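You operate a simulated robot arm through the tools that you are given. There is no shell and no other tool. Be economical: measure what you need, move in short steps, check, and stop when the job is done.

Carry out the task below with a simulated robot arm. There is one attempt and no reset: what you move stays moved.

Task
Put the green bearing block on the front strip of the long shelf. Turn the pace knob to 5. Set the selector on the narrow control box to 3 m. Open the green bench door. Any order will do. The selector on the narrow control box goes to its stop.

Only the result counts: the job must be done as asked and must still hold three seconds after the hand-in. Knocking over, shifting, dropping, spilling or breaking anything else fails it.

Robot
A 6-joint arm with a two-finger parallel gripper on a trunk, on a base that drives. Base frame: it is fixed to the floor where the robot stands at the start and does not move with it; the origin is under the middle of the robot, x ahead of it, y to its left, z up. Lengths are in m, angles in degrees, forces in N, time in s.
With the tool pointing down near the work surface it reaches from about 0.1 to 0.76 m from the robot's upright axis, wherever it stands. Its first joint turns from -115.0 to 115.0 degrees. Places, roughly: front strip of the long shelf (164x19 cm) [0.42, -0.4, 0.82]; green bearing block (5x5x4 cm) [0.6, -0.2, 0.4]; green bench door [-1.6, -0.1, 0.4]; pace knob [0.5, -1, 1.3]; selector on the narrow control box [0.4, 2.2, 0.7]. Payload 3.43 kg.
The TCP is the grasp point between the finger pads, 0.034 m short of the fingertips. In the tool frame z runs along the fingers and y along their closing line. Largest opening 0.128 m; finger width 0.024, thickness 0.012; the body of the gripper, 0.048 by 0.13 m, starts 0.096 m behind the TCP.
Orientation is told as [roll, pitch, yaw] about the base's x, y, z axes, in that order, counted from this pose: with the fingers straight down and closing along the base's y, the tool's x points along the base's -x, its y along +y and its z along -z.

Tools
- The arm moves only by the tool move_arm. Its argument "deltas" is one flat list of numbers, 7 for each row, row after row: the shift along the tool's x, y, z in units of 500 mm (1.0 is 500 mm), then the turn, a rotation vector about the tool's x, y, z in units of 60 degrees (1.0 is 60 degrees), then the finger opening in m, from 0 to 0.128. In form: [tx, ty, tz, rx, ry, rz, claw, tx, ty, tz, rx, ry, rz, claw, ...]. A call has 1 to 12 rows; each row is the pose to reach, as a shift and turn from the pose commanded when the call began, along the tool's axes at that moment. A call with a number of a shift or a turn outside -1 to 1 is refused whole. Rows are played at 5 a second. More than 0.05 m and 8.6 degrees between two rows, or a gripper value outside its range, and nothing of the call is played. A pose out of reach is approached as far as the arm can. The call stops where the force on the tool passes 40 N (or 10 N more than at its start, if that is more) or the arm is blocked; 0.2 s more then pass. Each finger travels about 0.108 m/s and halts on what it meets, pressing with about 44 N; the grip force reading is that of the motor and also rises with nothing between the fingers. The clock runs only during rows and for 0.2 s after the last one: add rows that repeat a pose to give the fingers time. The reply holds the time, the measured pose of the TCP, the force on the tool along the base axes, the opening and the grip force, in the units named above and with some noise, with the torque about the TCP (base axes, N m) and any sound that the robot's microphone picked up.
- Cameras (640 x 400 px; columns grow to the right, rows downward): "scene" is now at [0.0234, 0.2038, 1.3511]; the picture's right is [0.17, -0.99, -0.00], its down [-0.73, -0.13, -0.67] and it looks along [0.66, 0.11, -0.74] (base axes); focal length 214 px, centre (320, 200). "wrist" rides on the gripper at [0.076, -0.011, -0.16] in the tool frame; the picture's right is [0.15, 0.99, 0.00], its down [-0.88, 0.13, -0.46] and it looks along [-0.45, 0.07, 0.89] (tool axes); focal length 234 px, centre (320, 200). There is no depth. A picture from a camera that has moved, and an enlarged one, comes with that camera's place and axes in the base frame and with its lens. The place of the scene camera against the robot may be out by one fixed shift of up to 0.018 m in any direction.
- camera(camera): a new picture of that camera. No time passes.
- raise_lower(by): slides the trunk up (or, below 0, down) by that many m; the arm and the scene camera ride with it, the base frame stays. It gives what a move gives, with no picture.
- drive_base(legs): drives the robot by 1 to 6 legs, each [ahead, turn to the left] in m and degrees, along the robot's own axes; the way and the turn of a leg run together, so that a leg with both is an arc; at most 1.5 m and 180 degrees a leg. The arm and the cameras ride along, it lands a little off, and it stops where it bumps. It gives what a move gives.
- head_to(pan, tilt): turns the head with the scene camera to pan (to the left, within 103 degrees either way) and tilt (down, from -29 to 69), counted from straight ahead of the robot. It gives what a move gives.
- zoom(camera, box): a new picture of the part [left, top, right, bottom] of that camera's present view, enlarged. No time passes.
- close_job(): hands the job in; it is judged then, once.

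Go step by step. Nothing tells you exact positions but the pictures and the camera data: compare them with the known pose of the tool, close in by small moves and look again before you grip or let go. The budget is 165 turns and 120 pictures, counting those below and the enlarged ones. Unless the task says otherwise, let go and move clear before handing in, and close with one line.

The tools are called after "Call:" as name(argument=value, ...) on one line, values as JSON. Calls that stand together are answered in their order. move_arm: Moves the arm, as the interface text tells. Its arguments: {"type":"object","properties":{"deltas":{"type":"array","items":{"type":"number"}}},"required":["deltas"]} The other tools are called the same way: raise_lower (by) slides the trunk up or down; drive_base (legs) drives the base; head_to (pan, tilt) turns the head that bears the scene camera; camera (camera) takes a picture; zoom (camera, box) takes an enlarged picture of a part of a camera's view; close_job () hands the job in.

At the start:

```text
time_s: 0.0
tcp_pos: [-0.0855, -0.4725, 1.4733]
ee_rot: [0.0, -0.1, 0.0]
force: [0.0, -0.3, -0.1]
ft_torque: [0.03, 0.01, -0.02]
opening: 0.1281
gripper_force: 0.2
trunk travel left (down, up): [-0.628, 0.162]
robot x, y, heading: [0.0001, -0.0023, 0.3]
head pan, tilt: [9.7, 47.7]
```

scene: 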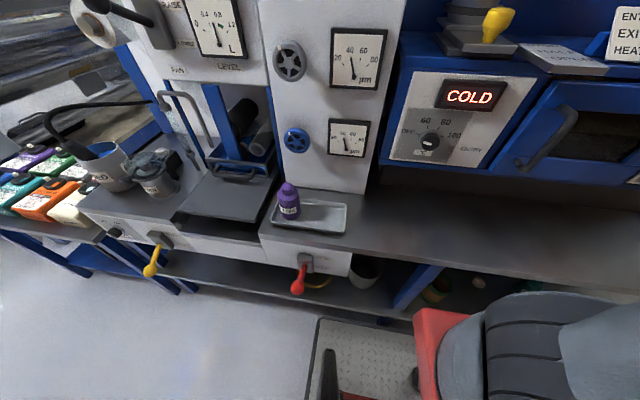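
wrist: 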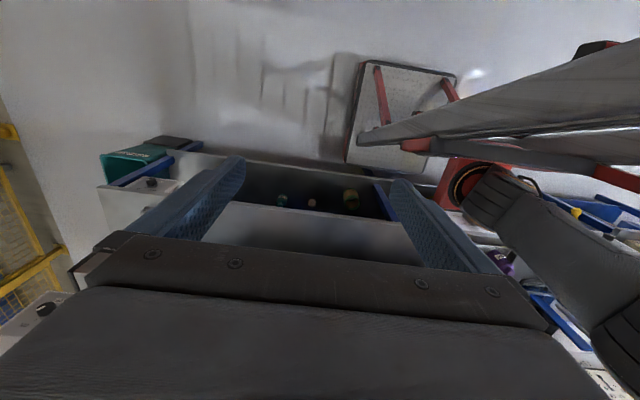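

I see a bench in front with machines and a lower shelf underneath. I'll look around first with the head.

Call:
head_to(pan=-50, tilt=20)

Call:
camera(camera="scene")

Call:
head_to(pan=-30, tilt=55)

Call:
camera(camera="scene")

Call:
head_to(pan=80, tilt=25)

Call:
camera(camera="scene")

```text
time_s: 1.3
tcp_pos: [-0.0857, -0.4736, 1.4722]
ee_rot: [0.1, -0.1, 0.0]
force: [0.3, -1.2, 0.2]
ft_torque: [0.02, -0.01, 0.0]
opening: 0.1282
gripper_force: 0.0
trunk travel left (down, up): [-0.628, 0.162]
robot x, y, heading: [0.0032, 0.0015, 0.1]
head pan, tilt: [-50.0, 20.0]
```

```text
117 pictures are left
camera scene: at [0.0054, 0.1191, 1.3935], right [-0.77, -0.64, 0.0], down [-0.22, 0.26, -0.94], along [0.6, -0.72, -0.34], focal length 214 px, centre (320, 200)
```

scene: 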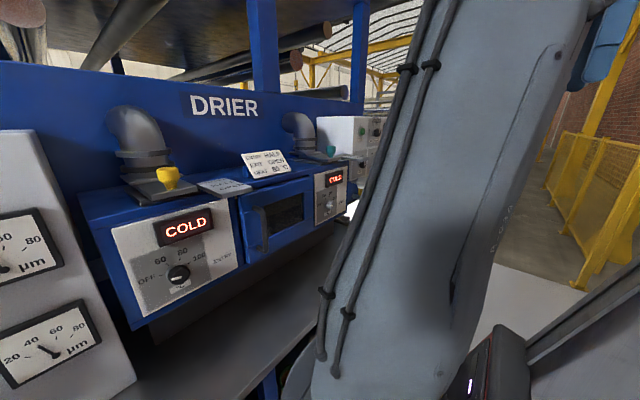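

```text
time_s: 2.3
tcp_pos: [-0.0855, -0.4722, 1.4734]
ee_rot: [0.0, -0.1, 0.0]
force: [0.3, -0.2, -0.2]
ft_torque: [-0.02, 0.0, -0.02]
opening: 0.1283
gripper_force: 0.1
trunk travel left (down, up): [-0.628, 0.162]
robot x, y, heading: [-0.0021, 0.001, 0.0]
head pan, tilt: [-30.0, 55.0]
```

```text
116 pictures are left
camera scene: at [0.008, 0.1543, 1.3415], right [-0.5, -0.87, 0.0], down [-0.71, 0.41, -0.57], along [0.5, -0.29, -0.82], focal length 214 px, centre (320, 200)
```

scene: 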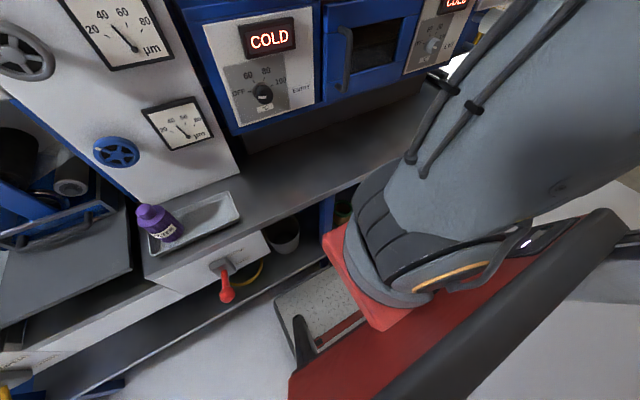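

```text
time_s: 4.2
tcp_pos: [-0.0855, -0.4722, 1.4736]
ee_rot: [-0.1, 0.0, 0.0]
force: [0.2, -0.2, 0.3]
ft_torque: [0.01, -0.01, -0.01]
opening: 0.1281
gripper_force: 0.1
trunk travel left (down, up): [-0.628, 0.162]
robot x, y, heading: [-0.0008, -0.0003, -0.1]
head pan, tilt: [80.0, 25.0]
```

```text
115 pictures are left
camera scene: at [-0.0384, 0.2811, 1.3855], right [0.98, -0.17, 0.0], down [-0.07, -0.42, -0.91], along [0.16, 0.89, -0.42], focal length 214 px, centre (320, 200)
```

scene: 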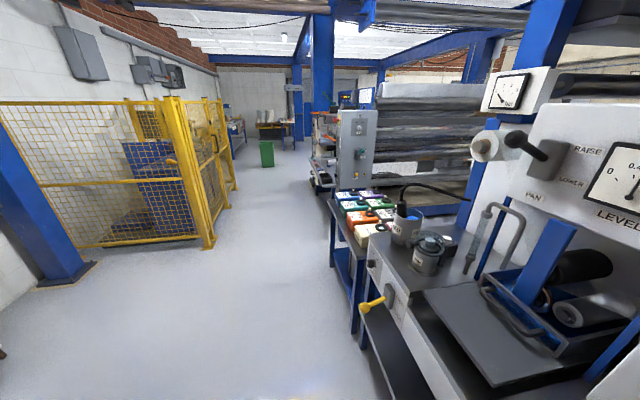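

The bench top at z≈0.8 is the long shelf; the block should be on the low shelf beneath. I'll look there with the wrist view and lower the trunk for a better scene view.

Call:
zoom(camera="wrist", box=[90, 100, 490, 350])

Call:
head_to(pan=-40, tilt=35)

Call:
raise_lower(by=-0.45)

Call:
camera(camera="scene")

Call:
camera(camera="wrist")

```text
1.60 times, centred on (290, 225) of wrist
camera zoom: at [-0.1602, -0.4835, 1.6329], right [-0.15, 0.99, 0.0], down [0.88, 0.13, 0.46], along [0.45, 0.07, -0.89], focal length 375 px, centre (368, 160)
```

zoom: 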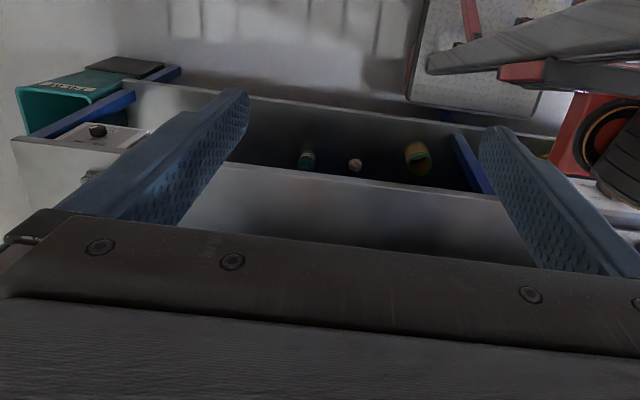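

```text
time_s: 6.2
tcp_pos: [-0.0849, -0.4724, 1.4726]
ee_rot: [0.0, 0.0, 0.1]
force: [-0.6, 0.7, 0.6]
ft_torque: [0.02, 0.02, 0.02]
opening: 0.1279
gripper_force: 0.0
trunk travel left (down, up): [-0.628, 0.162]
robot x, y, heading: [0.0025, 0.0025, -0.2]
head pan, tilt: [-40.0, 35.0]
```

```text
refused: -0.45 is not a number from -0.4 to 0.4
```

```text
113 pictures are left
camera scene: at [0.013, 0.1338, 1.3697], right [-0.64, -0.77, 0.0], down [-0.44, 0.37, -0.82], along [0.63, -0.53, -0.57], focal length 214 px, centre (320, 200)
```

scene: 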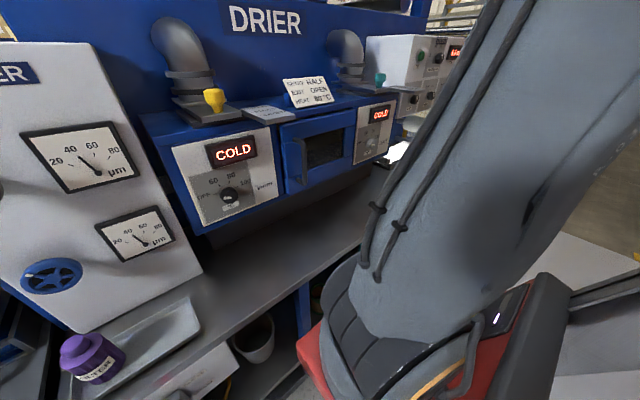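

```text
112 pictures are left
camera wrist: at [-0.1602, -0.4835, 1.6329], right [-0.15, 0.99, 0.0], down [0.88, 0.13, 0.46], along [0.45, 0.07, -0.89], focal length 234 px, centre (320, 200)
```

wrist: 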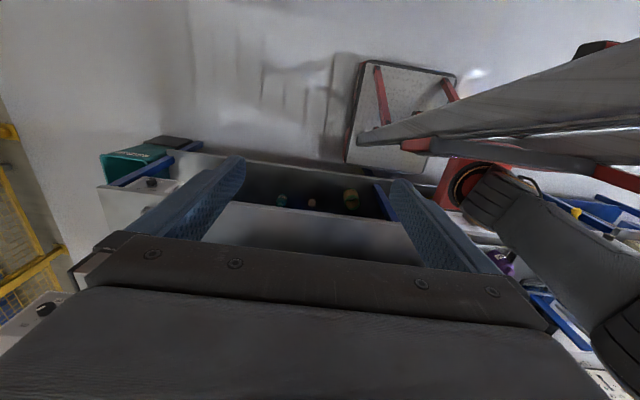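

Next I lower the trunk in steps to see the lower shelf.

Call:
raise_lower(by=-0.4)

Call:
head_to(pan=-35, tilt=45)

Call:
camera(camera="scene")

Call:
camera(camera="wrist")

```text
time_s: 10.0
tcp_pos: [-0.0378, -0.4717, 1.0729]
ee_rot: [0.0, 0.0, 0.0]
force: [-0.4, -0.5, 0.1]
ft_torque: [0.0, 0.01, 0.03]
opening: 0.128
gripper_force: 0.1
trunk travel left (down, up): [-0.228, 0.562]
robot x, y, heading: [-0.001, 0.0008, 0.1]
head pan, tilt: [-40.0, 35.0]
```

```text
time_s: 10.7
tcp_pos: [-0.0383, -0.4732, 1.0729]
ee_rot: [0.0, 0.0, 0.0]
force: [-0.7, -0.3, -0.3]
ft_torque: [0.02, 0.01, 0.0]
opening: 0.1282
gripper_force: 0.1
trunk travel left (down, up): [-0.228, 0.562]
robot x, y, heading: [-0.0014, 0.0019, 0.1]
head pan, tilt: [-35.0, 45.0]
```

```text
111 pictures are left
camera scene: at [0.1235, 0.1438, 0.955], right [-0.57, -0.82, 0.0], down [-0.58, 0.41, -0.71], along [0.58, -0.41, -0.71], focal length 214 px, centre (320, 200)
```

scene: 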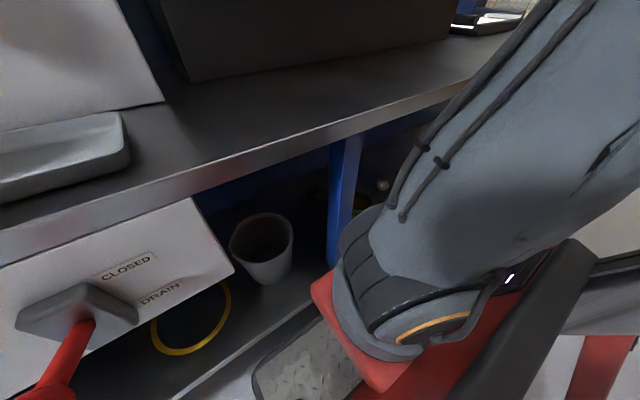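

```text
110 pictures are left
camera wrist: at [-0.1132, -0.4833, 1.2328], right [-0.15, 0.99, 0.0], down [0.88, 0.13, 0.46], along [0.45, 0.07, -0.89], focal length 234 px, centre (320, 200)
```

wrist: 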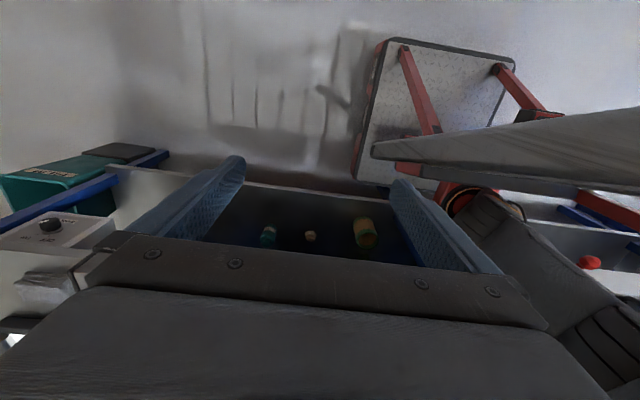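

The arm blocks the view under the bench; I'll back off a little and lower further.

Call:
drive_base(legs=[[-0.35, 0]])

Call:
raise_lower(by=-0.22)

Call:
head_to(pan=-15, tilt=15)

Call:
camera(camera="scene")

Call:
camera(camera="wrist")

```text
time_s: 13.0
tcp_pos: [-0.3856, -0.4727, 1.072]
ee_rot: [0.0, 0.0, 0.2]
force: [-0.2, 0.3, -0.1]
ft_torque: [0.0, -0.04, 0.02]
opening: 0.1279
gripper_force: 0.0
trunk travel left (down, up): [-0.228, 0.562]
robot x, y, heading: [-0.348, -0.0016, 0.1]
head pan, tilt: [-35.0, 45.0]
```

```text
time_s: 15.3
tcp_pos: [-0.3258, -0.4735, 0.8531]
ee_rot: [-0.1, 0.1, 0.2]
force: [0.6, -0.6, -0.7]
ft_torque: [-0.01, -0.02, 0.01]
opening: 0.1281
gripper_force: 0.0
trunk travel left (down, up): [-0.008, 0.782]
robot x, y, heading: [-0.3479, 0.0006, 0.4]
head pan, tilt: [-35.0, 45.0]
```

```text
time_s: 16.3
tcp_pos: [-0.3257, -0.473, 0.8515]
ee_rot: [0.0, 0.1, 0.2]
force: [0.6, -0.6, 0.4]
ft_torque: [-0.01, -0.02, 0.0]
opening: 0.1281
gripper_force: 0.0
trunk travel left (down, up): [-0.008, 0.782]
robot x, y, heading: [-0.3487, -0.0014, 0.2]
head pan, tilt: [-15.0, 15.0]
```

```text
109 pictures are left
camera scene: at [-0.1409, 0.1663, 0.7816], right [-0.26, -0.97, 0.0], down [-0.25, 0.07, -0.97], along [0.93, -0.25, -0.26], focal length 214 px, centre (320, 200)
```

scene: 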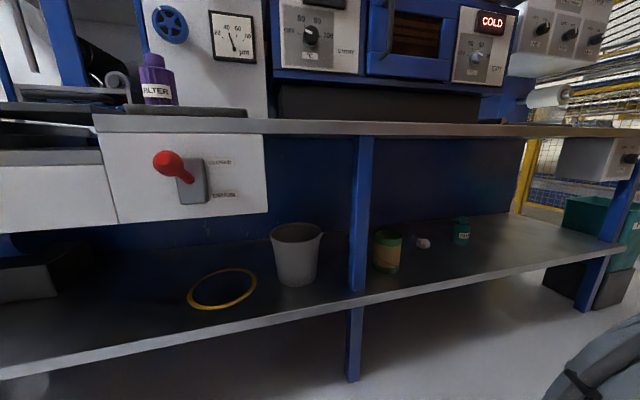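

```text
108 pictures are left
camera wrist: at [-0.3996, -0.4843, 1.0129], right [-0.15, 0.99, 0.0], down [0.88, 0.13, 0.45], along [0.45, 0.07, -0.89], focal length 234 px, centre (320, 200)
```

wrist: 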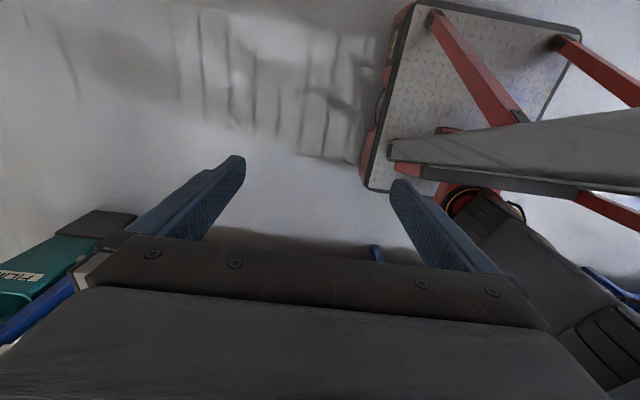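

Call:
zoom(camera="scene", box=[240, 180, 500, 340])

Call:
head_to(pan=-75, tilt=0)

Call:
camera(camera="scene")

Call:
head_to(pan=103, tilt=5)

Call:
camera(camera="scene")

```text
2.46 times, centred on (370, 260) of scene
camera zoom: at [-0.1409, 0.1663, 0.7816], right [-0.26, -0.97, 0.0], down [-0.25, 0.07, -0.97], along [0.93, -0.25, -0.26], focal length 528 px, centre (197, 52)
```

zoom: 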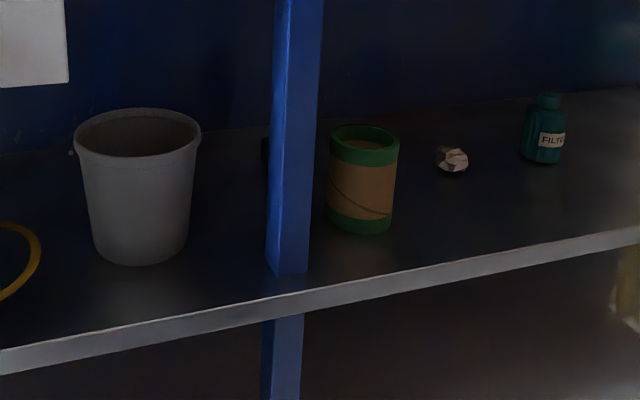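

```text
time_s: 17.6
tcp_pos: [-0.3249, -0.4732, 0.8528]
ee_rot: [-0.1, 0.1, 0.1]
force: [0.7, 0.0, -0.7]
ft_torque: [-0.02, 0.05, 0.0]
opening: 0.128
gripper_force: 0.1
trunk travel left (down, up): [-0.008, 0.782]
robot x, y, heading: [-0.3459, -0.0031, 0.3]
head pan, tilt: [-75.0, 0.0]
```

```text
106 pictures are left
camera scene: at [-0.2075, 0.1034, 0.8058], right [-0.96, -0.26, 0.0], down [0.0, 0.0, -1.0], along [0.26, -0.96, 0.0], focal length 214 px, centre (320, 200)
```

scene: 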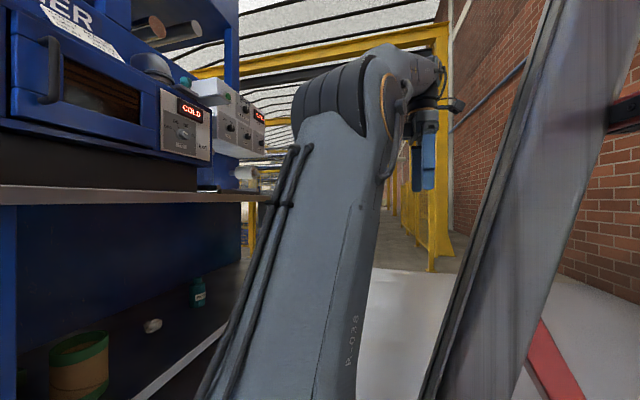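

```text
time_s: 20.2
tcp_pos: [-0.3259, -0.4732, 0.8528]
ee_rot: [0.0, 0.2, 0.3]
force: [-0.8, 0.7, 0.3]
ft_torque: [-0.01, -0.02, 0.0]
opening: 0.128
gripper_force: 0.0
trunk travel left (down, up): [-0.008, 0.782]
robot x, y, heading: [-0.3481, -0.0013, 0.3]
head pan, tilt: [103.0, 5.0]
```

```text
105 pictures are left
camera scene: at [-0.2521, 0.2796, 0.7979], right [0.97, 0.23, 0.0], down [0.02, -0.08, -1.0], along [-0.23, 0.97, -0.09], focal length 214 px, centre (320, 200)
```

scene: 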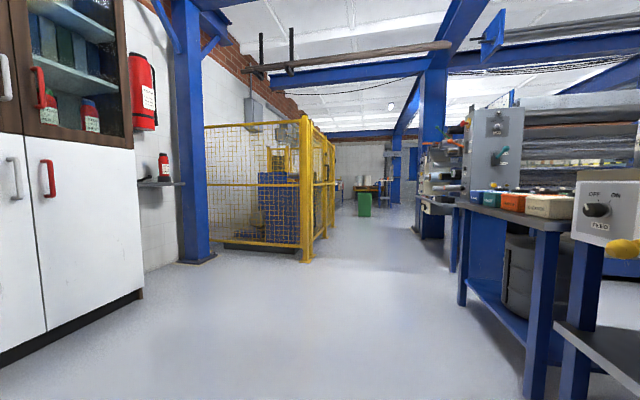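

The block seems hidden behind the post at about (0.6, −0.17), on the low shelf. I'll drive to the right to see it from an angle and approach past the green/tan tin.

Call:
drive_base(legs=[[0, -90], [0.55, 0], [0, 100]])

Call:
head_to(pan=5, tilt=25)

Call:
camera(camera="scene")

Call:
camera(camera="wrist")

```text
time_s: 31.5
tcp_pos: [-0.2595, -1.0171, 0.8543]
ee_rot: [-0.2, 0.0, 9.3]
force: [-0.5, -1.0, -0.1]
ft_torque: [0.01, -0.02, 0.01]
opening: 0.1275
gripper_force: 0.1
trunk travel left (down, up): [-0.008, 0.782]
robot x, y, heading: [-0.3568, -0.5567, 9.5]
head pan, tilt: [103.0, 5.0]
```

```text
time_s: 33.3
tcp_pos: [-0.2599, -1.0183, 0.8528]
ee_rot: [0.0, 0.2, 9.3]
force: [-0.8, 0.2, 0.1]
ft_torque: [-0.02, 0.01, -0.02]
opening: 0.1281
gripper_force: 0.0
trunk travel left (down, up): [-0.008, 0.782]
robot x, y, heading: [-0.3595, -0.5603, 9.5]
head pan, tilt: [5.0, 25.0]
```

```text
104 pictures are left
camera scene: at [-0.1838, -0.3279, 0.7655], right [0.25, -0.97, 0.0], down [-0.41, -0.1, -0.91], along [0.88, 0.23, -0.42], focal length 214 px, centre (320, 200)
```

scene: 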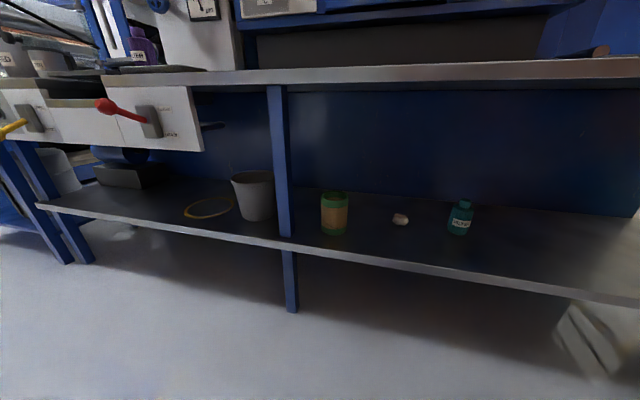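

```text
103 pictures are left
camera wrist: at [-0.3316, -1.0413, 1.0129], right [-0.31, 0.95, 0.0], down [0.85, 0.27, 0.45], along [0.43, 0.14, -0.89], focal length 234 px, centre (320, 200)
```

wrist: 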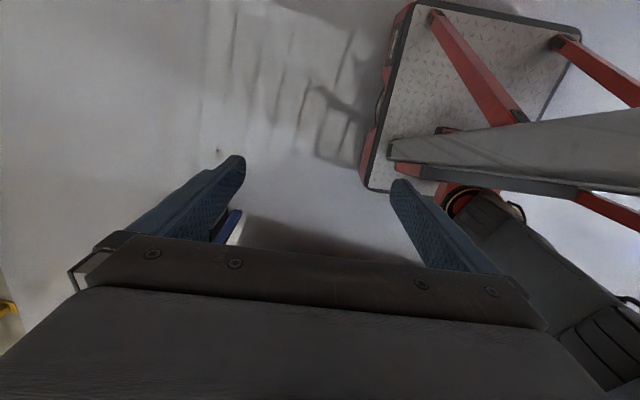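

Call:
zoom(camera="scene", box=[220, 150, 420, 275])

```text
3.20 times, centred on (320, 212) of scene
camera zoom: at [-0.1838, -0.3279, 0.7655], right [0.25, -0.97, 0.0], down [-0.41, -0.1, -0.91], along [0.88, 0.23, -0.42], focal length 686 px, centre (320, 160)
```

zoom: 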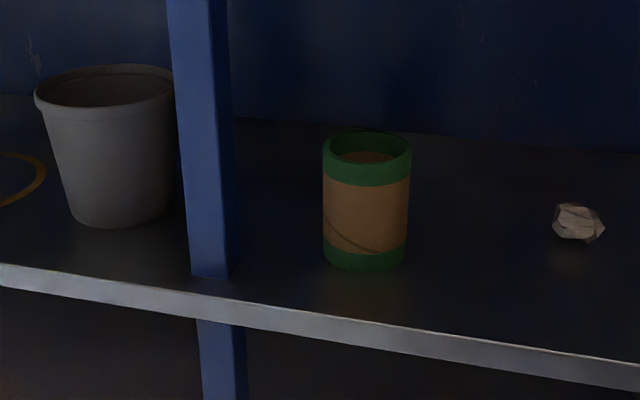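

The tin hides the block from here as well. I'll move nearer and further right so I can look behind the tin.

Call:
drive_base(legs=[[0, -48], [0.37, 0], [0, 60]])

Call:
head_to(pan=20, tilt=32)

Call:
camera(camera="scene")

```text
time_s: 40.5
tcp_pos: [0.1277, -1.2142, 0.8521]
ee_rot: [0.0, 0.1, 22.1]
force: [0.6, -1.0, 0.7]
ft_torque: [-0.03, 0.02, 0.03]
opening: 0.1277
gripper_force: 0.1
trunk travel left (down, up): [-0.008, 0.782]
robot x, y, heading: [-0.0709, -0.782, 22.3]
head pan, tilt: [5.0, 25.0]
```

```text
time_s: 41.2
tcp_pos: [0.1269, -1.2132, 0.8531]
ee_rot: [0.0, 0.2, 22.2]
force: [1.2, 0.7, 0.0]
ft_torque: [0.03, -0.02, 0.01]
opening: 0.128
gripper_force: 0.0
trunk travel left (down, up): [-0.008, 0.782]
robot x, y, heading: [-0.0696, -0.7855, 22.2]
head pan, tilt: [20.0, 32.0]
```

```text
101 pictures are left
camera scene: at [0.0312, -0.5091, 0.7544], right [0.67, -0.74, 0.0], down [-0.39, -0.36, -0.85], along [0.63, 0.57, -0.53], focal length 214 px, centre (320, 200)
```

scene: 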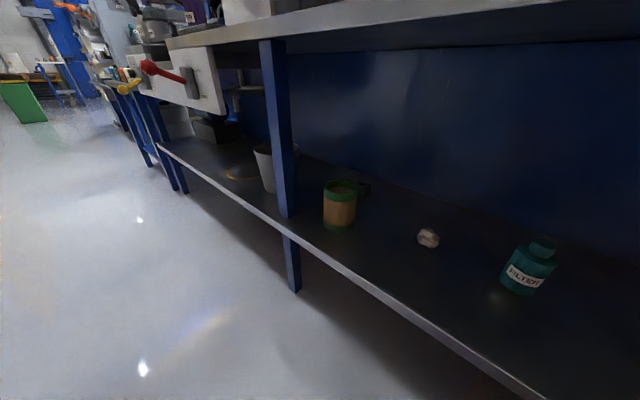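

Call:
zoom(camera="scene", box=[300, 150, 460, 250])

```text
4.00 times, centred on (380, 200) of scene
camera zoom: at [0.0312, -0.5091, 0.7544], right [0.67, -0.74, 0.0], down [-0.39, -0.36, -0.85], along [0.63, 0.57, -0.53], focal length 858 px, centre (80, 200)
```

zoom: 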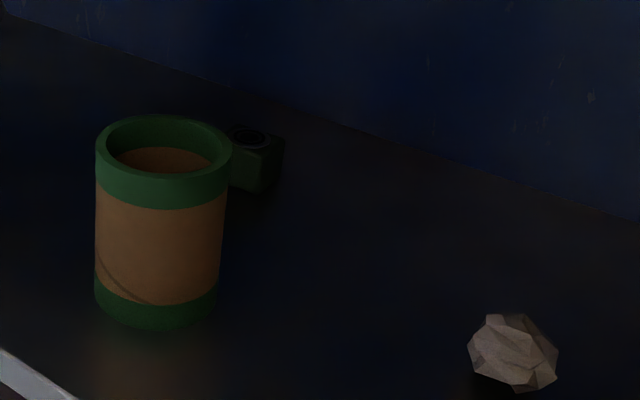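

The block is found: dark green, with a hole in its top, at about (0.60, −0.19), tucked behind the tin. I'll back away, swing the arm to the front in free space, and later drive in under the bench between the tin and the crumpled rock.

Call:
drive_base(legs=[[-0.38, 0]])

Call:
move_arm(deltas=[-0.082, 0.0036, 0, 0, 0, -0.0833, 0.128, -0.163, 0.0143, 0, 0, 0, -0.1667, 0.128, -0.243, 0.032, 0, 0, 0, -0.25, 0.128, -0.3215, 0.0567, 0, 0, 0, -0.3333, 0.128, -0.397, 0.088, 0, 0, 0, -0.4167, 0.128, -0.47, 0.126, 0, 0, 0, -0.5, 0.128, -0.539, 0.17, 0, 0, 0, -0.5833, 0.128, -0.604, 0.22, 0, 0, 0, -0.6667, 0.128, -0.665, 0.275, 0, 0, 0, -0.75, 0.128, -0.72, 0.336, 0, 0, 0, -0.8333, 0.128, -0.77, 0.401, 0, 0, 0, -0.9167, 0.128, -0.814, 0.47, 0, 0, 0, -1, 0.128])

Call:
camera(camera="scene")

```text
time_s: 43.6
tcp_pos: [-0.2259, -1.3579, 0.8527]
ee_rot: [0.1, 0.1, 22.3]
force: [-0.2, 0.7, 0.2]
ft_torque: [-0.01, 0.0, -0.01]
opening: 0.128
gripper_force: 0.0
trunk travel left (down, up): [-0.008, 0.782]
robot x, y, heading: [-0.4288, -0.932, 22.4]
head pan, tilt: [20.0, 32.0]
```

```text
time_s: 46.2
tcp_pos: [0.0608, -0.9878, 0.8534]
ee_rot: [0.1, 0.1, 82.5]
force: [0.8, -0.1, 0.5]
ft_torque: [-0.01, 0.03, 0.02]
opening: 0.128
gripper_force: 0.1
trunk travel left (down, up): [-0.008, 0.782]
robot x, y, heading: [-0.4232, -0.9318, 22.3]
head pan, tilt: [20.0, 32.0]
```

```text
99 pictures are left
camera scene: at [-0.3233, -0.6537, 0.7543], right [0.67, -0.74, 0.0], down [-0.39, -0.36, -0.85], along [0.63, 0.57, -0.53], focal length 214 px, centre (320, 200)
```

scene: 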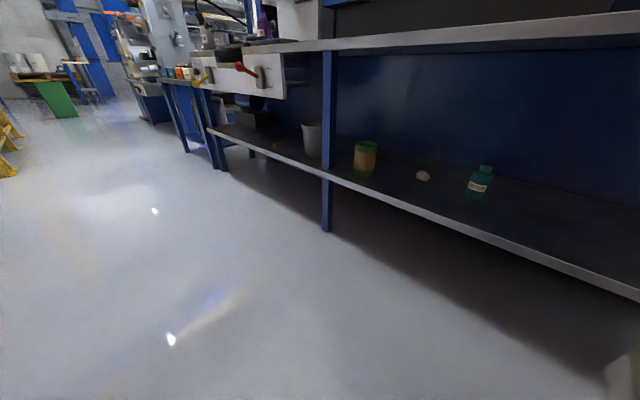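

Arm swept as planned. Next I turn the gripper so the wrist camera ends up on top when it pitches forward.

Call:
move_arm(deltas=[-0.06, 0.0136, 0, 0, 0, -0.125, 0.128, -0.12, 0.027, 0, 0, 0, -0.25, 0.128, -0.18, 0.041, 0, 0, 0, -0.375, 0.128, -0.24, 0.054, 0, 0, 0, -0.5, 0.128, -0.3, 0.068, 0, 0, 0, -0.625, 0.128, -0.36, 0.081, 0, 0, 0, -0.75, 0.128, -0.42, 0.095, 0, 0, 0, -0.875, 0.128, -0.48, 0.1086, 0, 0, 0, -1, 0.128])

Call:
move_arm(deltas=[0, 0, 0, 0, 0, -0.125, 0.128, 0, 0, 0, 0, 0, -0.25, 0.128, 0, 0, 0, 0, 0, -0.375, 0.128, 0, 0, 0, 0, 0, -0.5, 0.128, 0, 0, 0, 0, 0, -0.625, 0.128, 0, 0, 0, 0, 0, -0.75, 0.128, 0, 0, 0, 0, 0, -0.875, 0.128, 0, 0, 0, 0, 0, -1, 0.128])

Call:
camera(camera="wrist")

```text
time_s: 48.0
tcp_pos: [0.0398, -0.7408, 0.852]
ee_rot: [0.1, 0.0, 142.4]
force: [0.9, 0.0, 0.7]
ft_torque: [0.03, 0.02, -0.01]
opening: 0.1279
gripper_force: 0.0
out of reach, approached as far as the arm can: row 4, 5, 6, 7
trunk travel left (down, up): [-0.008, 0.782]
robot x, y, heading: [-0.4274, -0.9313, 22.3]
head pan, tilt: [20.0, 32.0]
```

```text
time_s: 49.9
tcp_pos: [0.0212, -0.7065, 0.85]
ee_rot: [0.0, -0.2, -157.8]
force: [-0.6, -0.5, 0.5]
ft_torque: [0.0, -0.01, 0.01]
opening: 0.1277
gripper_force: 0.1
out of reach, approached as far as the arm can: row 8
trunk travel left (down, up): [-0.008, 0.782]
robot x, y, heading: [-0.4267, -0.9262, 22.2]
head pan, tilt: [20.0, 32.0]
```

```text
98 pictures are left
camera wrist: at [0.0882, -0.6673, 1.0107], right [0.51, -0.86, 0.0], down [-0.77, -0.45, 0.46], along [-0.39, -0.23, -0.89], focal length 234 px, centre (320, 200)
```

wrist: 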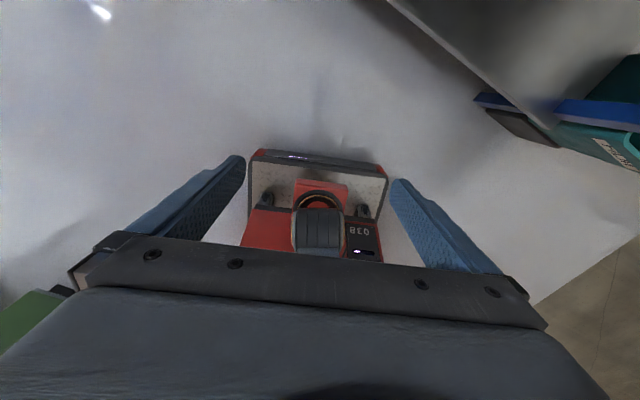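

Gripper flipped. Now I pitch it 45° forward and lower it in free air.

Call:
move_arm(deltas=[0.025, 0, 0.0625, 0, 0.094, 0, 0.128, 0.05, 0, 0.125, 0, 0.1875, 0, 0.128, 0.075, 0, 0.1875, 0, 0.281, 0, 0.128, 0.1, 0, 0.25, 0, 0.375, 0, 0.128, 0.125, 0, 0.3125, 0, 0.469, 0, 0.128, 0.15, 0, 0.375, 0, 0.5625, 0, 0.128, 0.175, 0, 0.4375, 0, 0.656, 0, 0.128, 0.2, 0, 0.5, 0, 0.75, 0, 0.128])

Call:
head_to(pan=0, tilt=40)

Call:
camera(camera="scene")

Call:
camera(camera="wrist")

```text
time_s: 51.6
tcp_pos: [0.1921, -0.6145, 0.5723]
ee_rot: [-0.1, 45.0, -157.7]
force: [-0.2, 1.0, 0.6]
ft_torque: [0.03, 0.03, 0.0]
opening: 0.1282
gripper_force: 0.1
out of reach, approached as far as the arm can: row 1, 2, 3, 4, 5, 6, 7, 8
trunk travel left (down, up): [-0.008, 0.782]
robot x, y, heading: [-0.4263, -0.9296, 22.5]
head pan, tilt: [20.0, 32.0]
```

```text
time_s: 52.5
tcp_pos: [0.193, -0.6143, 0.572]
ee_rot: [-0.1, 44.8, -157.6]
force: [-0.2, -0.5, 0.4]
ft_torque: [0.01, 0.01, 0.01]
opening: 0.1279
gripper_force: 0.0
trunk travel left (down, up): [-0.008, 0.782]
robot x, y, heading: [-0.4264, -0.9285, 22.4]
head pan, tilt: [0.0, 40.0]
```

```text
97 pictures are left
camera scene: at [-0.3109, -0.6816, 0.7422], right [0.38, -0.92, 0.0], down [-0.59, -0.24, -0.77], along [0.71, 0.29, -0.64], focal length 214 px, centre (320, 200)
```

scene: 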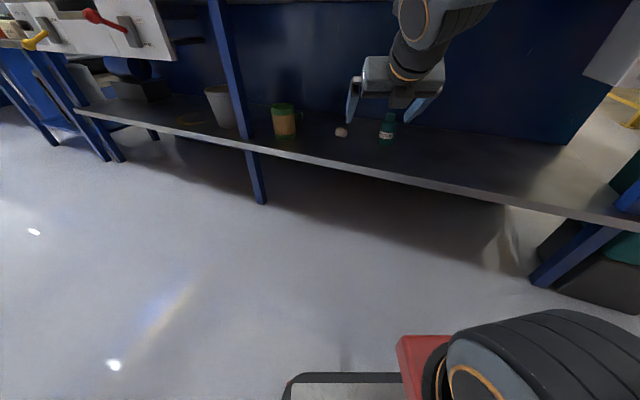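

```text
96 pictures are left
camera wrist: at [0.1346, -0.6262, 0.7394], right [0.47, -0.88, 0.1], down [-0.83, -0.48, -0.3], along [0.31, 0.05, -0.95], focal length 234 px, centre (320, 200)
```

wrist: 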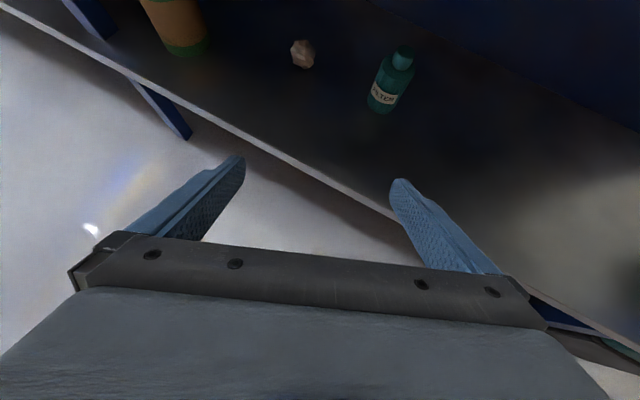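

Call:
head_to(pan=-25, tilt=5)

Call:
camera(camera="scene")

```text
time_s: 53.5
tcp_pos: [0.1914, -0.6147, 0.5714]
ee_rot: [0.0, 44.8, -157.6]
force: [-0.2, -0.8, 0.1]
ft_torque: [0.01, 0.01, -0.02]
opening: 0.128
gripper_force: 0.1
trunk travel left (down, up): [-0.008, 0.782]
robot x, y, heading: [-0.4243, -0.9262, 22.1]
head pan, tilt: [-25.0, 5.0]
```

```text
95 pictures are left
camera scene: at [-0.2978, -0.7182, 0.7978], right [-0.05, -1.0, 0.0], down [-0.09, 0.0, -1.0], along [0.99, -0.05, -0.09], focal length 214 px, centre (320, 200)
```

scene: 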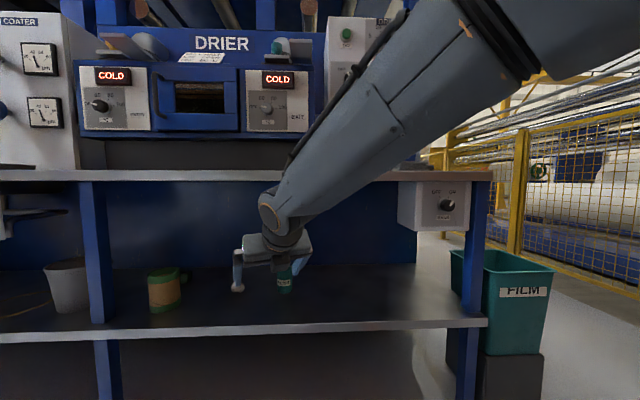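

Call:
head_to(pan=103, tilt=15)

Call:
camera(camera="scene")

```text
time_s: 55.6
tcp_pos: [0.1923, -0.6156, 0.5724]
ee_rot: [0.0, 44.8, -157.7]
force: [-0.4, -0.3, -0.9]
ft_torque: [0.0, 0.02, 0.01]
opening: 0.128
gripper_force: 0.1
trunk travel left (down, up): [-0.008, 0.782]
robot x, y, heading: [-0.4298, -0.9285, 22.2]
head pan, tilt: [103.0, 15.0]
```

```text
94 pictures are left
camera scene: at [-0.4435, -0.6377, 0.7817], right [0.82, 0.58, 0.0], down [0.15, -0.21, -0.97], along [-0.56, 0.79, -0.26], focal length 214 px, centre (320, 200)
```

scene: 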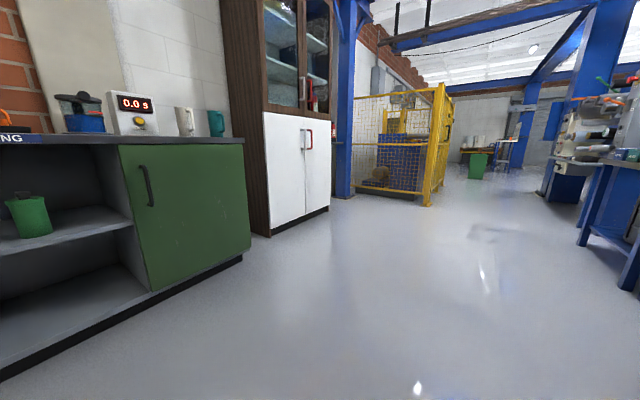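

The green door on the rear bench faces +x (x≈−1.6), with its handle on the low‑y side. There is plenty of room behind, so I back up, align the heading to ~40° and stretch the arm flatter.

Call:
drive_base(legs=[[-0.28, 0], [0, 18]])

Call:
move_arm(deltas=[0.04, 0, 0.05, 0, 0.04, 0, 0.128, 0.08, 0, 0.1, 0, 0.08, 0, 0.128, 0.12, 0, 0.15, 0, 0.12, 0, 0.128, 0.16, 0, 0.2, 0, 0.16, 0, 0.128, 0.19, 0, 0.26, 0, 0.2, 0, 0.128, 0.22, 0, 0.32, 0, 0.25, 0, 0.128, 0.25, 0, 0.38, 0, 0.25, 0, 0.128, 0.28, 0, 0.44, 0, 0.25, 0, 0.128])

Call:
head_to(pan=-25, tilt=20)

Call:
camera(camera="scene")

```text
time_s: 58.5
tcp_pos: [-0.1944, -0.5441, 0.5726]
ee_rot: [0.0, 44.9, -139.4]
force: [0.0, -0.8, 0.8]
ft_torque: [-0.03, -0.02, -0.02]
opening: 0.1281
gripper_force: 0.1
trunk travel left (down, up): [-0.008, 0.782]
robot x, y, heading: [-0.6857, -1.0352, 40.4]
head pan, tilt: [103.0, 15.0]
```

```text
time_s: 60.3
tcp_pos: [-0.0022, -0.379, 0.5141]
ee_rot: [0.1, 60.0, -139.4]
force: [0.1, 0.4, 0.2]
ft_torque: [0.0, 0.0, 0.0]
opening: 0.1278
gripper_force: 0.0
trunk travel left (down, up): [-0.008, 0.782]
robot x, y, heading: [-0.6864, -1.0347, 40.6]
head pan, tilt: [103.0, 15.0]
```

```text
time_s: 62.4
tcp_pos: [-0.0024, -0.3796, 0.5132]
ee_rot: [0.0, 59.9, -139.4]
force: [-0.2, -0.2, 0.6]
ft_torque: [-0.01, -0.05, 0.0]
opening: 0.128
gripper_force: 0.0
trunk travel left (down, up): [-0.008, 0.782]
robot x, y, heading: [-0.6846, -1.0354, 40.6]
head pan, tilt: [-25.0, 20.0]
```

```text
93 pictures are left
camera scene: at [-0.6272, -0.7993, 0.7735], right [0.27, -0.96, 0.0], down [-0.33, -0.09, -0.94], along [0.91, 0.25, -0.34], focal length 214 px, centre (320, 200)
```

scene: 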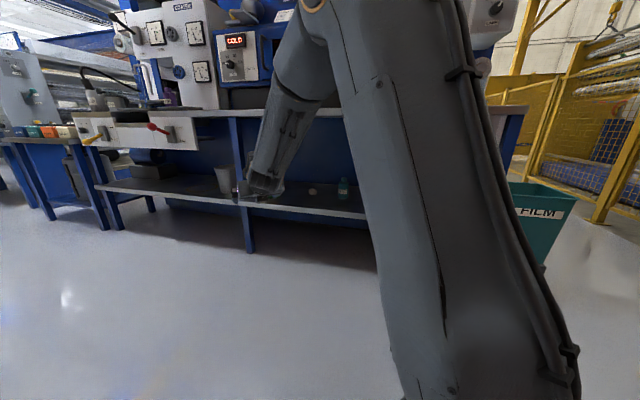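

Call:
move_arm(deltas=[0.02, 0, 0.075, 0, 0, 0, 0.128, 0.04, 0, 0.15, 0, 0, 0, 0.128, 0.06, 0, 0.225, 0, 0, 0, 0.128, 0.08, 0, 0.3, 0, 0, 0, 0.128])

Call:
camera(camera="scene")

Call:
camera(camera="wrist")

```text
time_s: 63.4
tcp_pos: [0.11, -0.2805, 0.4756]
ee_rot: [0.0, 60.0, -139.5]
force: [-1.2, -0.5, 0.9]
ft_torque: [-0.07, 0.03, 0.01]
opening: 0.1279
gripper_force: 0.0
trunk travel left (down, up): [-0.008, 0.782]
robot x, y, heading: [-0.683, -1.0338, 40.3]
head pan, tilt: [-25.0, 20.0]
```

```text
92 pictures are left
camera scene: at [-0.6273, -0.7995, 0.7736], right [0.27, -0.96, 0.0], down [-0.33, -0.09, -0.94], along [0.91, 0.25, -0.34], focal length 214 px, centre (320, 200)
```

scene: 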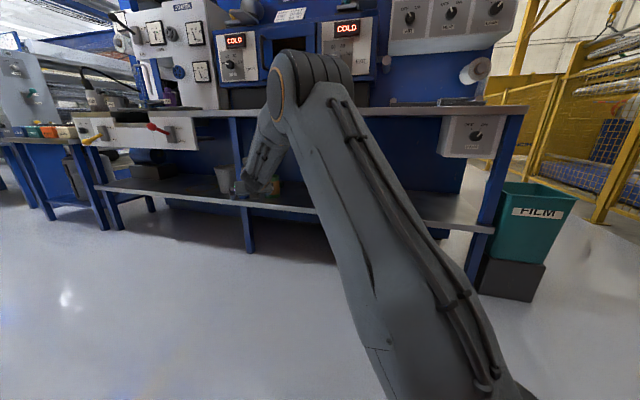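

```text
91 pictures are left
camera wrist: at [0.0294, -0.337, 0.6213], right [0.7, -0.7, 0.13], down [-0.55, -0.64, -0.53], along [0.46, 0.3, -0.84], focal length 234 px, centre (320, 200)
```

wrist: 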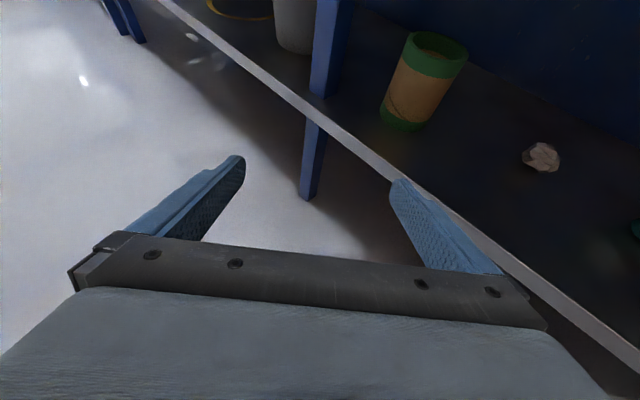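

Stretched arm looks low enough to slide under the bench. I need to shift about 0.25 m to the right so the insertion line passes between tin and rock.

Call:
drive_base(legs=[[-0.35, 0], [0, -90], [0.246, 0], [0, 90]])

Call:
camera(camera="scene")

```text
time_s: 72.9
tcp_pos: [0.3048, -1.5797, 0.474]
ee_rot: [0.5, 60.3, 169.9]
force: [-18.4, -22.3, 2.0]
ft_torque: [0.36, -0.2, 0.75]
opening: 0.1142
gripper_force: 0.1
trunk travel left (down, up): [-0.008, 0.782]
robot x, y, heading: [-0.7866, -1.4558, -9.3]
head pan, tilt: [-25.0, 20.0]
stopped in leg 4: the force on the tool passed its limit at 73 N (the readings are from after the stop); the commanded pose is now the measured one
```

```text
90 pictures are left
camera scene: at [-0.5586, -1.3321, 0.7737], right [-0.57, -0.82, 0.0], down [-0.28, 0.19, -0.94], along [0.77, -0.53, -0.34], focal length 214 px, centre (320, 200)
```

scene: 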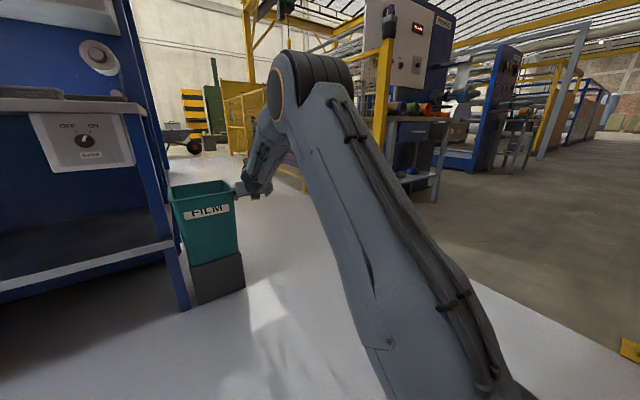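

The gripper touched the teal film bin during the turn. I'll back the turn off immediately and check the bin.

Call:
drive_base(legs=[[0, -8]])

Call:
zoom(camera="scene", box=[100, 80, 300, 330])

```text
time_s: 73.9
tcp_pos: [0.2774, -1.7266, 0.4744]
ee_rot: [0.4, 60.4, 162.2]
force: [0.5, 0.6, 0.1]
ft_torque: [-0.02, -0.01, -0.04]
opening: 0.1282
gripper_force: 0.1
trunk travel left (down, up): [-0.008, 0.782]
robot x, y, heading: [-0.7863, -1.4493, -17.3]
head pan, tilt: [-25.0, 20.0]
```

```text
1.60 times, centred on (200, 205) of scene
camera zoom: at [-0.5435, -1.3614, 0.7735], right [-0.67, -0.74, 0.0], down [-0.25, 0.23, -0.94], along [0.7, -0.63, -0.34], focal length 343 px, centre (512, 192)
```

zoom: 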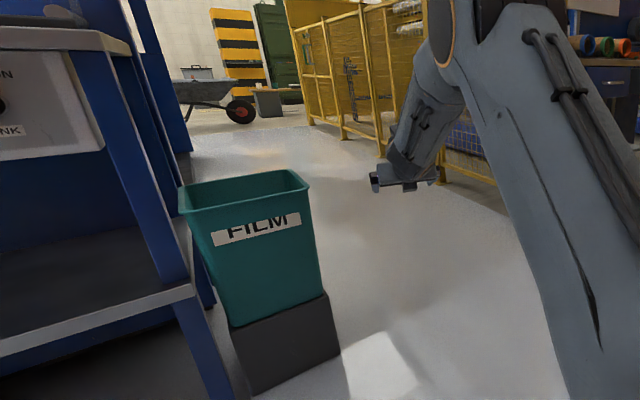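

The bin seems still square on its box. To turn safely I retract the arm first, then turn left to ~42° and check alignment.

Call:
move_arm(deltas=[-0.023, 0, -0.086, 0, 0, 0, 0.128, -0.046, 0, -0.172, 0, 0, 0, 0.128, -0.069, 0, -0.257, 0, 0, 0, 0.128, -0.092, 0, -0.343, 0, 0, 0, 0.128, -0.116, 0, -0.43, 0, 0, 0, 0.12, -0.139, 0, -0.515, 0, 0, 0, 0.11, -0.162, 0, -0.6, 0, 0, 0, 0.1])

Call:
drive_base(legs=[[-0.05, 0], [0, 59.5]])

Call:
head_to(pan=-10, tilt=20)

Call:
camera(camera="scene")

```text
time_s: 75.5
tcp_pos: [-0.0086, -1.6304, 0.5534]
ee_rot: [0.5, 60.2, 162.2]
force: [0.0, -0.1, -0.1]
ft_torque: [0.0, 0.01, 0.02]
opening: 0.1
gripper_force: 0.1
trunk travel left (down, up): [-0.008, 0.782]
robot x, y, heading: [-0.7815, -1.4522, -17.3]
head pan, tilt: [-25.0, 20.0]
```

```text
time_s: 79.0
tcp_pos: [-0.2764, -0.8623, 0.5546]
ee_rot: [0.5, 60.3, -138.9]
force: [0.0, -0.1, 0.0]
ft_torque: [-0.01, -0.01, -0.03]
opening: 0.1
gripper_force: 0.0
trunk travel left (down, up): [-0.008, 0.782]
robot x, y, heading: [-0.8322, -1.4297, 42.0]
head pan, tilt: [-25.0, 20.0]
```

```text
time_s: 79.8
tcp_pos: [-0.2759, -0.8631, 0.5546]
ee_rot: [0.5, 60.4, -138.9]
force: [0.3, -0.1, -0.5]
ft_torque: [-0.01, 0.01, 0.02]
opening: 0.1001
gripper_force: 0.0
trunk travel left (down, up): [-0.008, 0.782]
robot x, y, heading: [-0.8317, -1.4375, 41.6]
head pan, tilt: [-10.0, 20.0]
```

```text
88 pictures are left
camera scene: at [-0.7917, -1.1755, 0.7735], right [0.53, -0.85, 0.0], down [-0.29, -0.18, -0.94], along [0.8, 0.49, -0.34], focal length 214 px, centre (320, 200)
```

scene: 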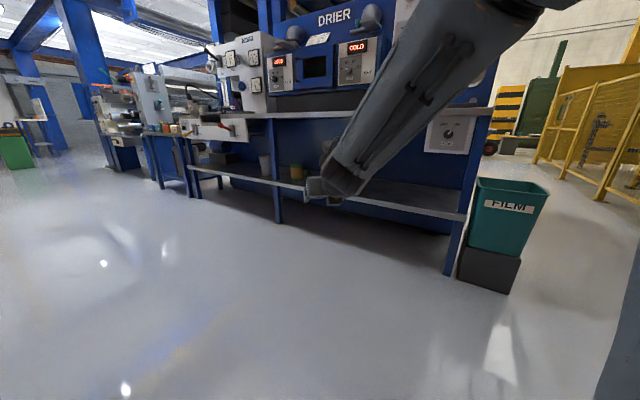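

Call:
move_arm(deltas=[0.023, 0.023, 0.086, 0, 0, 0, 0.1, 0.046, 0.046, 0.172, 0, 0, 0, 0.1, 0.069, 0.069, 0.257, 0, 0, 0, 0.1, 0.092, 0.092, 0.343, 0, 0, 0, 0.1, 0.116, 0.115, 0.43, 0, 0, 0, 0.1, 0.139, 0.138, 0.515, 0, 0, 0, 0.1, 0.162, 0.16, 0.6, 0, 0, 0, 0.1])

Call:
drive_base(legs=[[0.38, 0]])

Call:
camera(camera="wrist")

Call:
camera(camera="scene")

```text
time_s: 81.4
tcp_pos: [0.0013, -0.7215, 0.482]
ee_rot: [1.4, 60.0, -138.8]
force: [-0.5, 0.6, 1.0]
ft_torque: [0.0, 0.01, 0.02]
opening: 0.0999
gripper_force: 0.0
out of reach, approached as far as the arm can: row 5, 6, 7
trunk travel left (down, up): [-0.008, 0.782]
robot x, y, heading: [-0.8306, -1.4364, 41.6]
head pan, tilt: [-10.0, 20.0]
```

```text
time_s: 83.8
tcp_pos: [0.2875, -0.4703, 0.481]
ee_rot: [1.4, 60.1, -139.0]
force: [0.6, 0.1, 0.6]
ft_torque: [0.01, 0.02, -0.03]
opening: 0.0999
gripper_force: 0.1
trunk travel left (down, up): [-0.008, 0.782]
robot x, y, heading: [-0.5509, -1.1793, 41.7]
head pan, tilt: [-10.0, 20.0]
```

```text
87 pictures are left
camera wrist: at [0.203, -0.5247, 0.6275], right [0.69, -0.71, 0.14], down [-0.55, -0.64, -0.53], along [0.47, 0.29, -0.83], focal length 234 px, centre (320, 200)
```

wrist: 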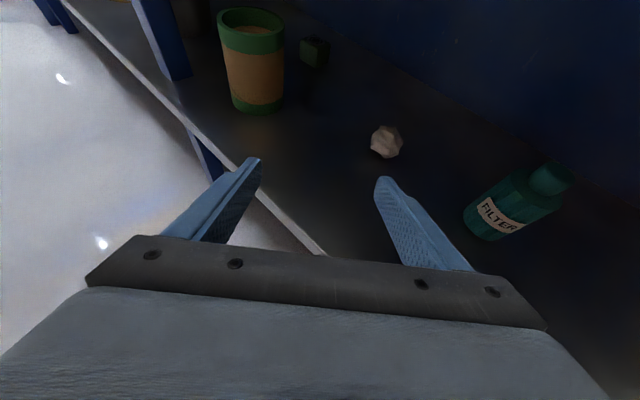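

```text
86 pictures are left
camera scene: at [-0.506, -0.9219, 0.7735], right [0.52, -0.85, 0.0], down [-0.29, -0.18, -0.94], along [0.8, 0.49, -0.34], focal length 214 px, centre (320, 200)
```

scene: 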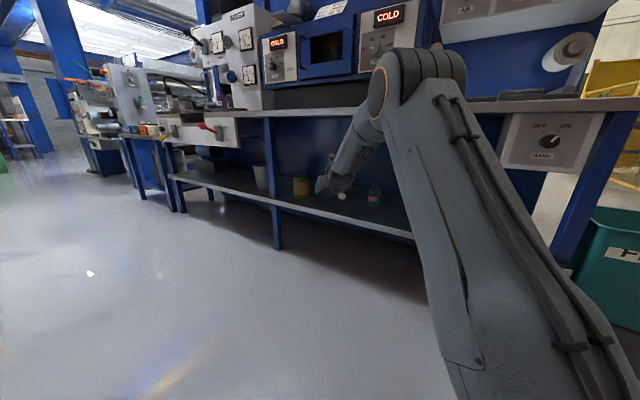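

Call:
zoom(camera="wrist", box=[200, 0, 420, 180])

```text
2.22 times, centred on (310, 90) of wrist
camera zoom: at [0.203, -0.5247, 0.6275], right [0.69, -0.71, 0.14], down [-0.55, -0.64, -0.53], along [0.47, 0.29, -0.83], focal length 520 px, centre (342, 444)
```

zoom: 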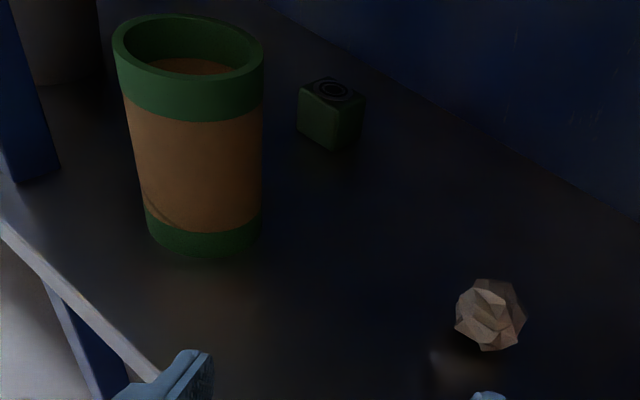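

I can see tin, block and rock clearly; the block is nearly axis-aligned near (0.6, −0.17), close behind the tin. I'll yaw the gripper so it points nearly along +y (approach from the right side, closing along x), keeping the wrist outside the bench for now.

Call:
move_arm(deltas=[0.0025, -0.032, -0.012, 0.079, 0.021, -0.046, 0.1, 0.005, -0.064, -0.024, 0.159, 0.042, -0.092, 0.1, 0.0075, -0.097, -0.036, 0.238, 0.063, -0.138, 0.1, 0.01, -0.129, -0.048, 0.318, 0.083, -0.183, 0.1, 0.0125, -0.161, -0.06, 0.397, 0.104, -0.229, 0.1, 0.015, -0.193, -0.072, 0.476, 0.125, -0.275, 0.1, 0.0175, -0.226, -0.084, 0.556, 0.146, -0.321, 0.1, 0.02, -0.258, -0.096, 0.635, 0.167, -0.367, 0.1])

Call:
camera(camera="wrist")

Call:
camera(camera="scene")

```text
time_s: 85.6
tcp_pos: [0.176, -0.3954, 0.5132]
ee_rot: [11.3, 68.2, -85.7]
force: [0.5, -0.4, 0.7]
ft_torque: [-0.06, -0.01, 0.02]
opening: 0.1
gripper_force: 0.1
out of reach, approached as far as the arm can: row 1, 2, 3
trunk travel left (down, up): [-0.008, 0.782]
robot x, y, heading: [-0.5474, -1.1839, 41.7]
head pan, tilt: [-10.0, 20.0]
```

```text
84 pictures are left
camera wrist: at [0.1435, -0.5122, 0.6421], right [0.98, -0.05, 0.21], down [0.09, -0.76, -0.64], along [0.19, 0.65, -0.74], focal length 234 px, centre (320, 200)
```

wrist: 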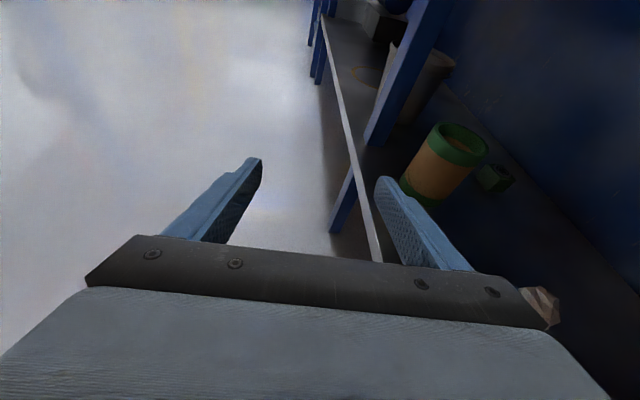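

```text
83 pictures are left
camera scene: at [-0.506, -0.9219, 0.7735], right [0.52, -0.85, 0.0], down [-0.29, -0.18, -0.94], along [0.8, 0.49, -0.34], focal length 214 px, centre (320, 200)
```

scene: 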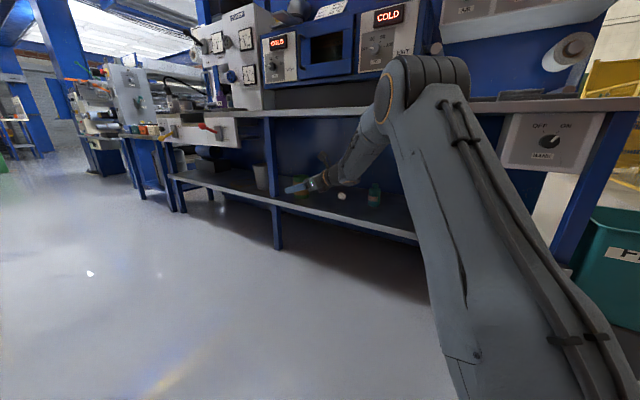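

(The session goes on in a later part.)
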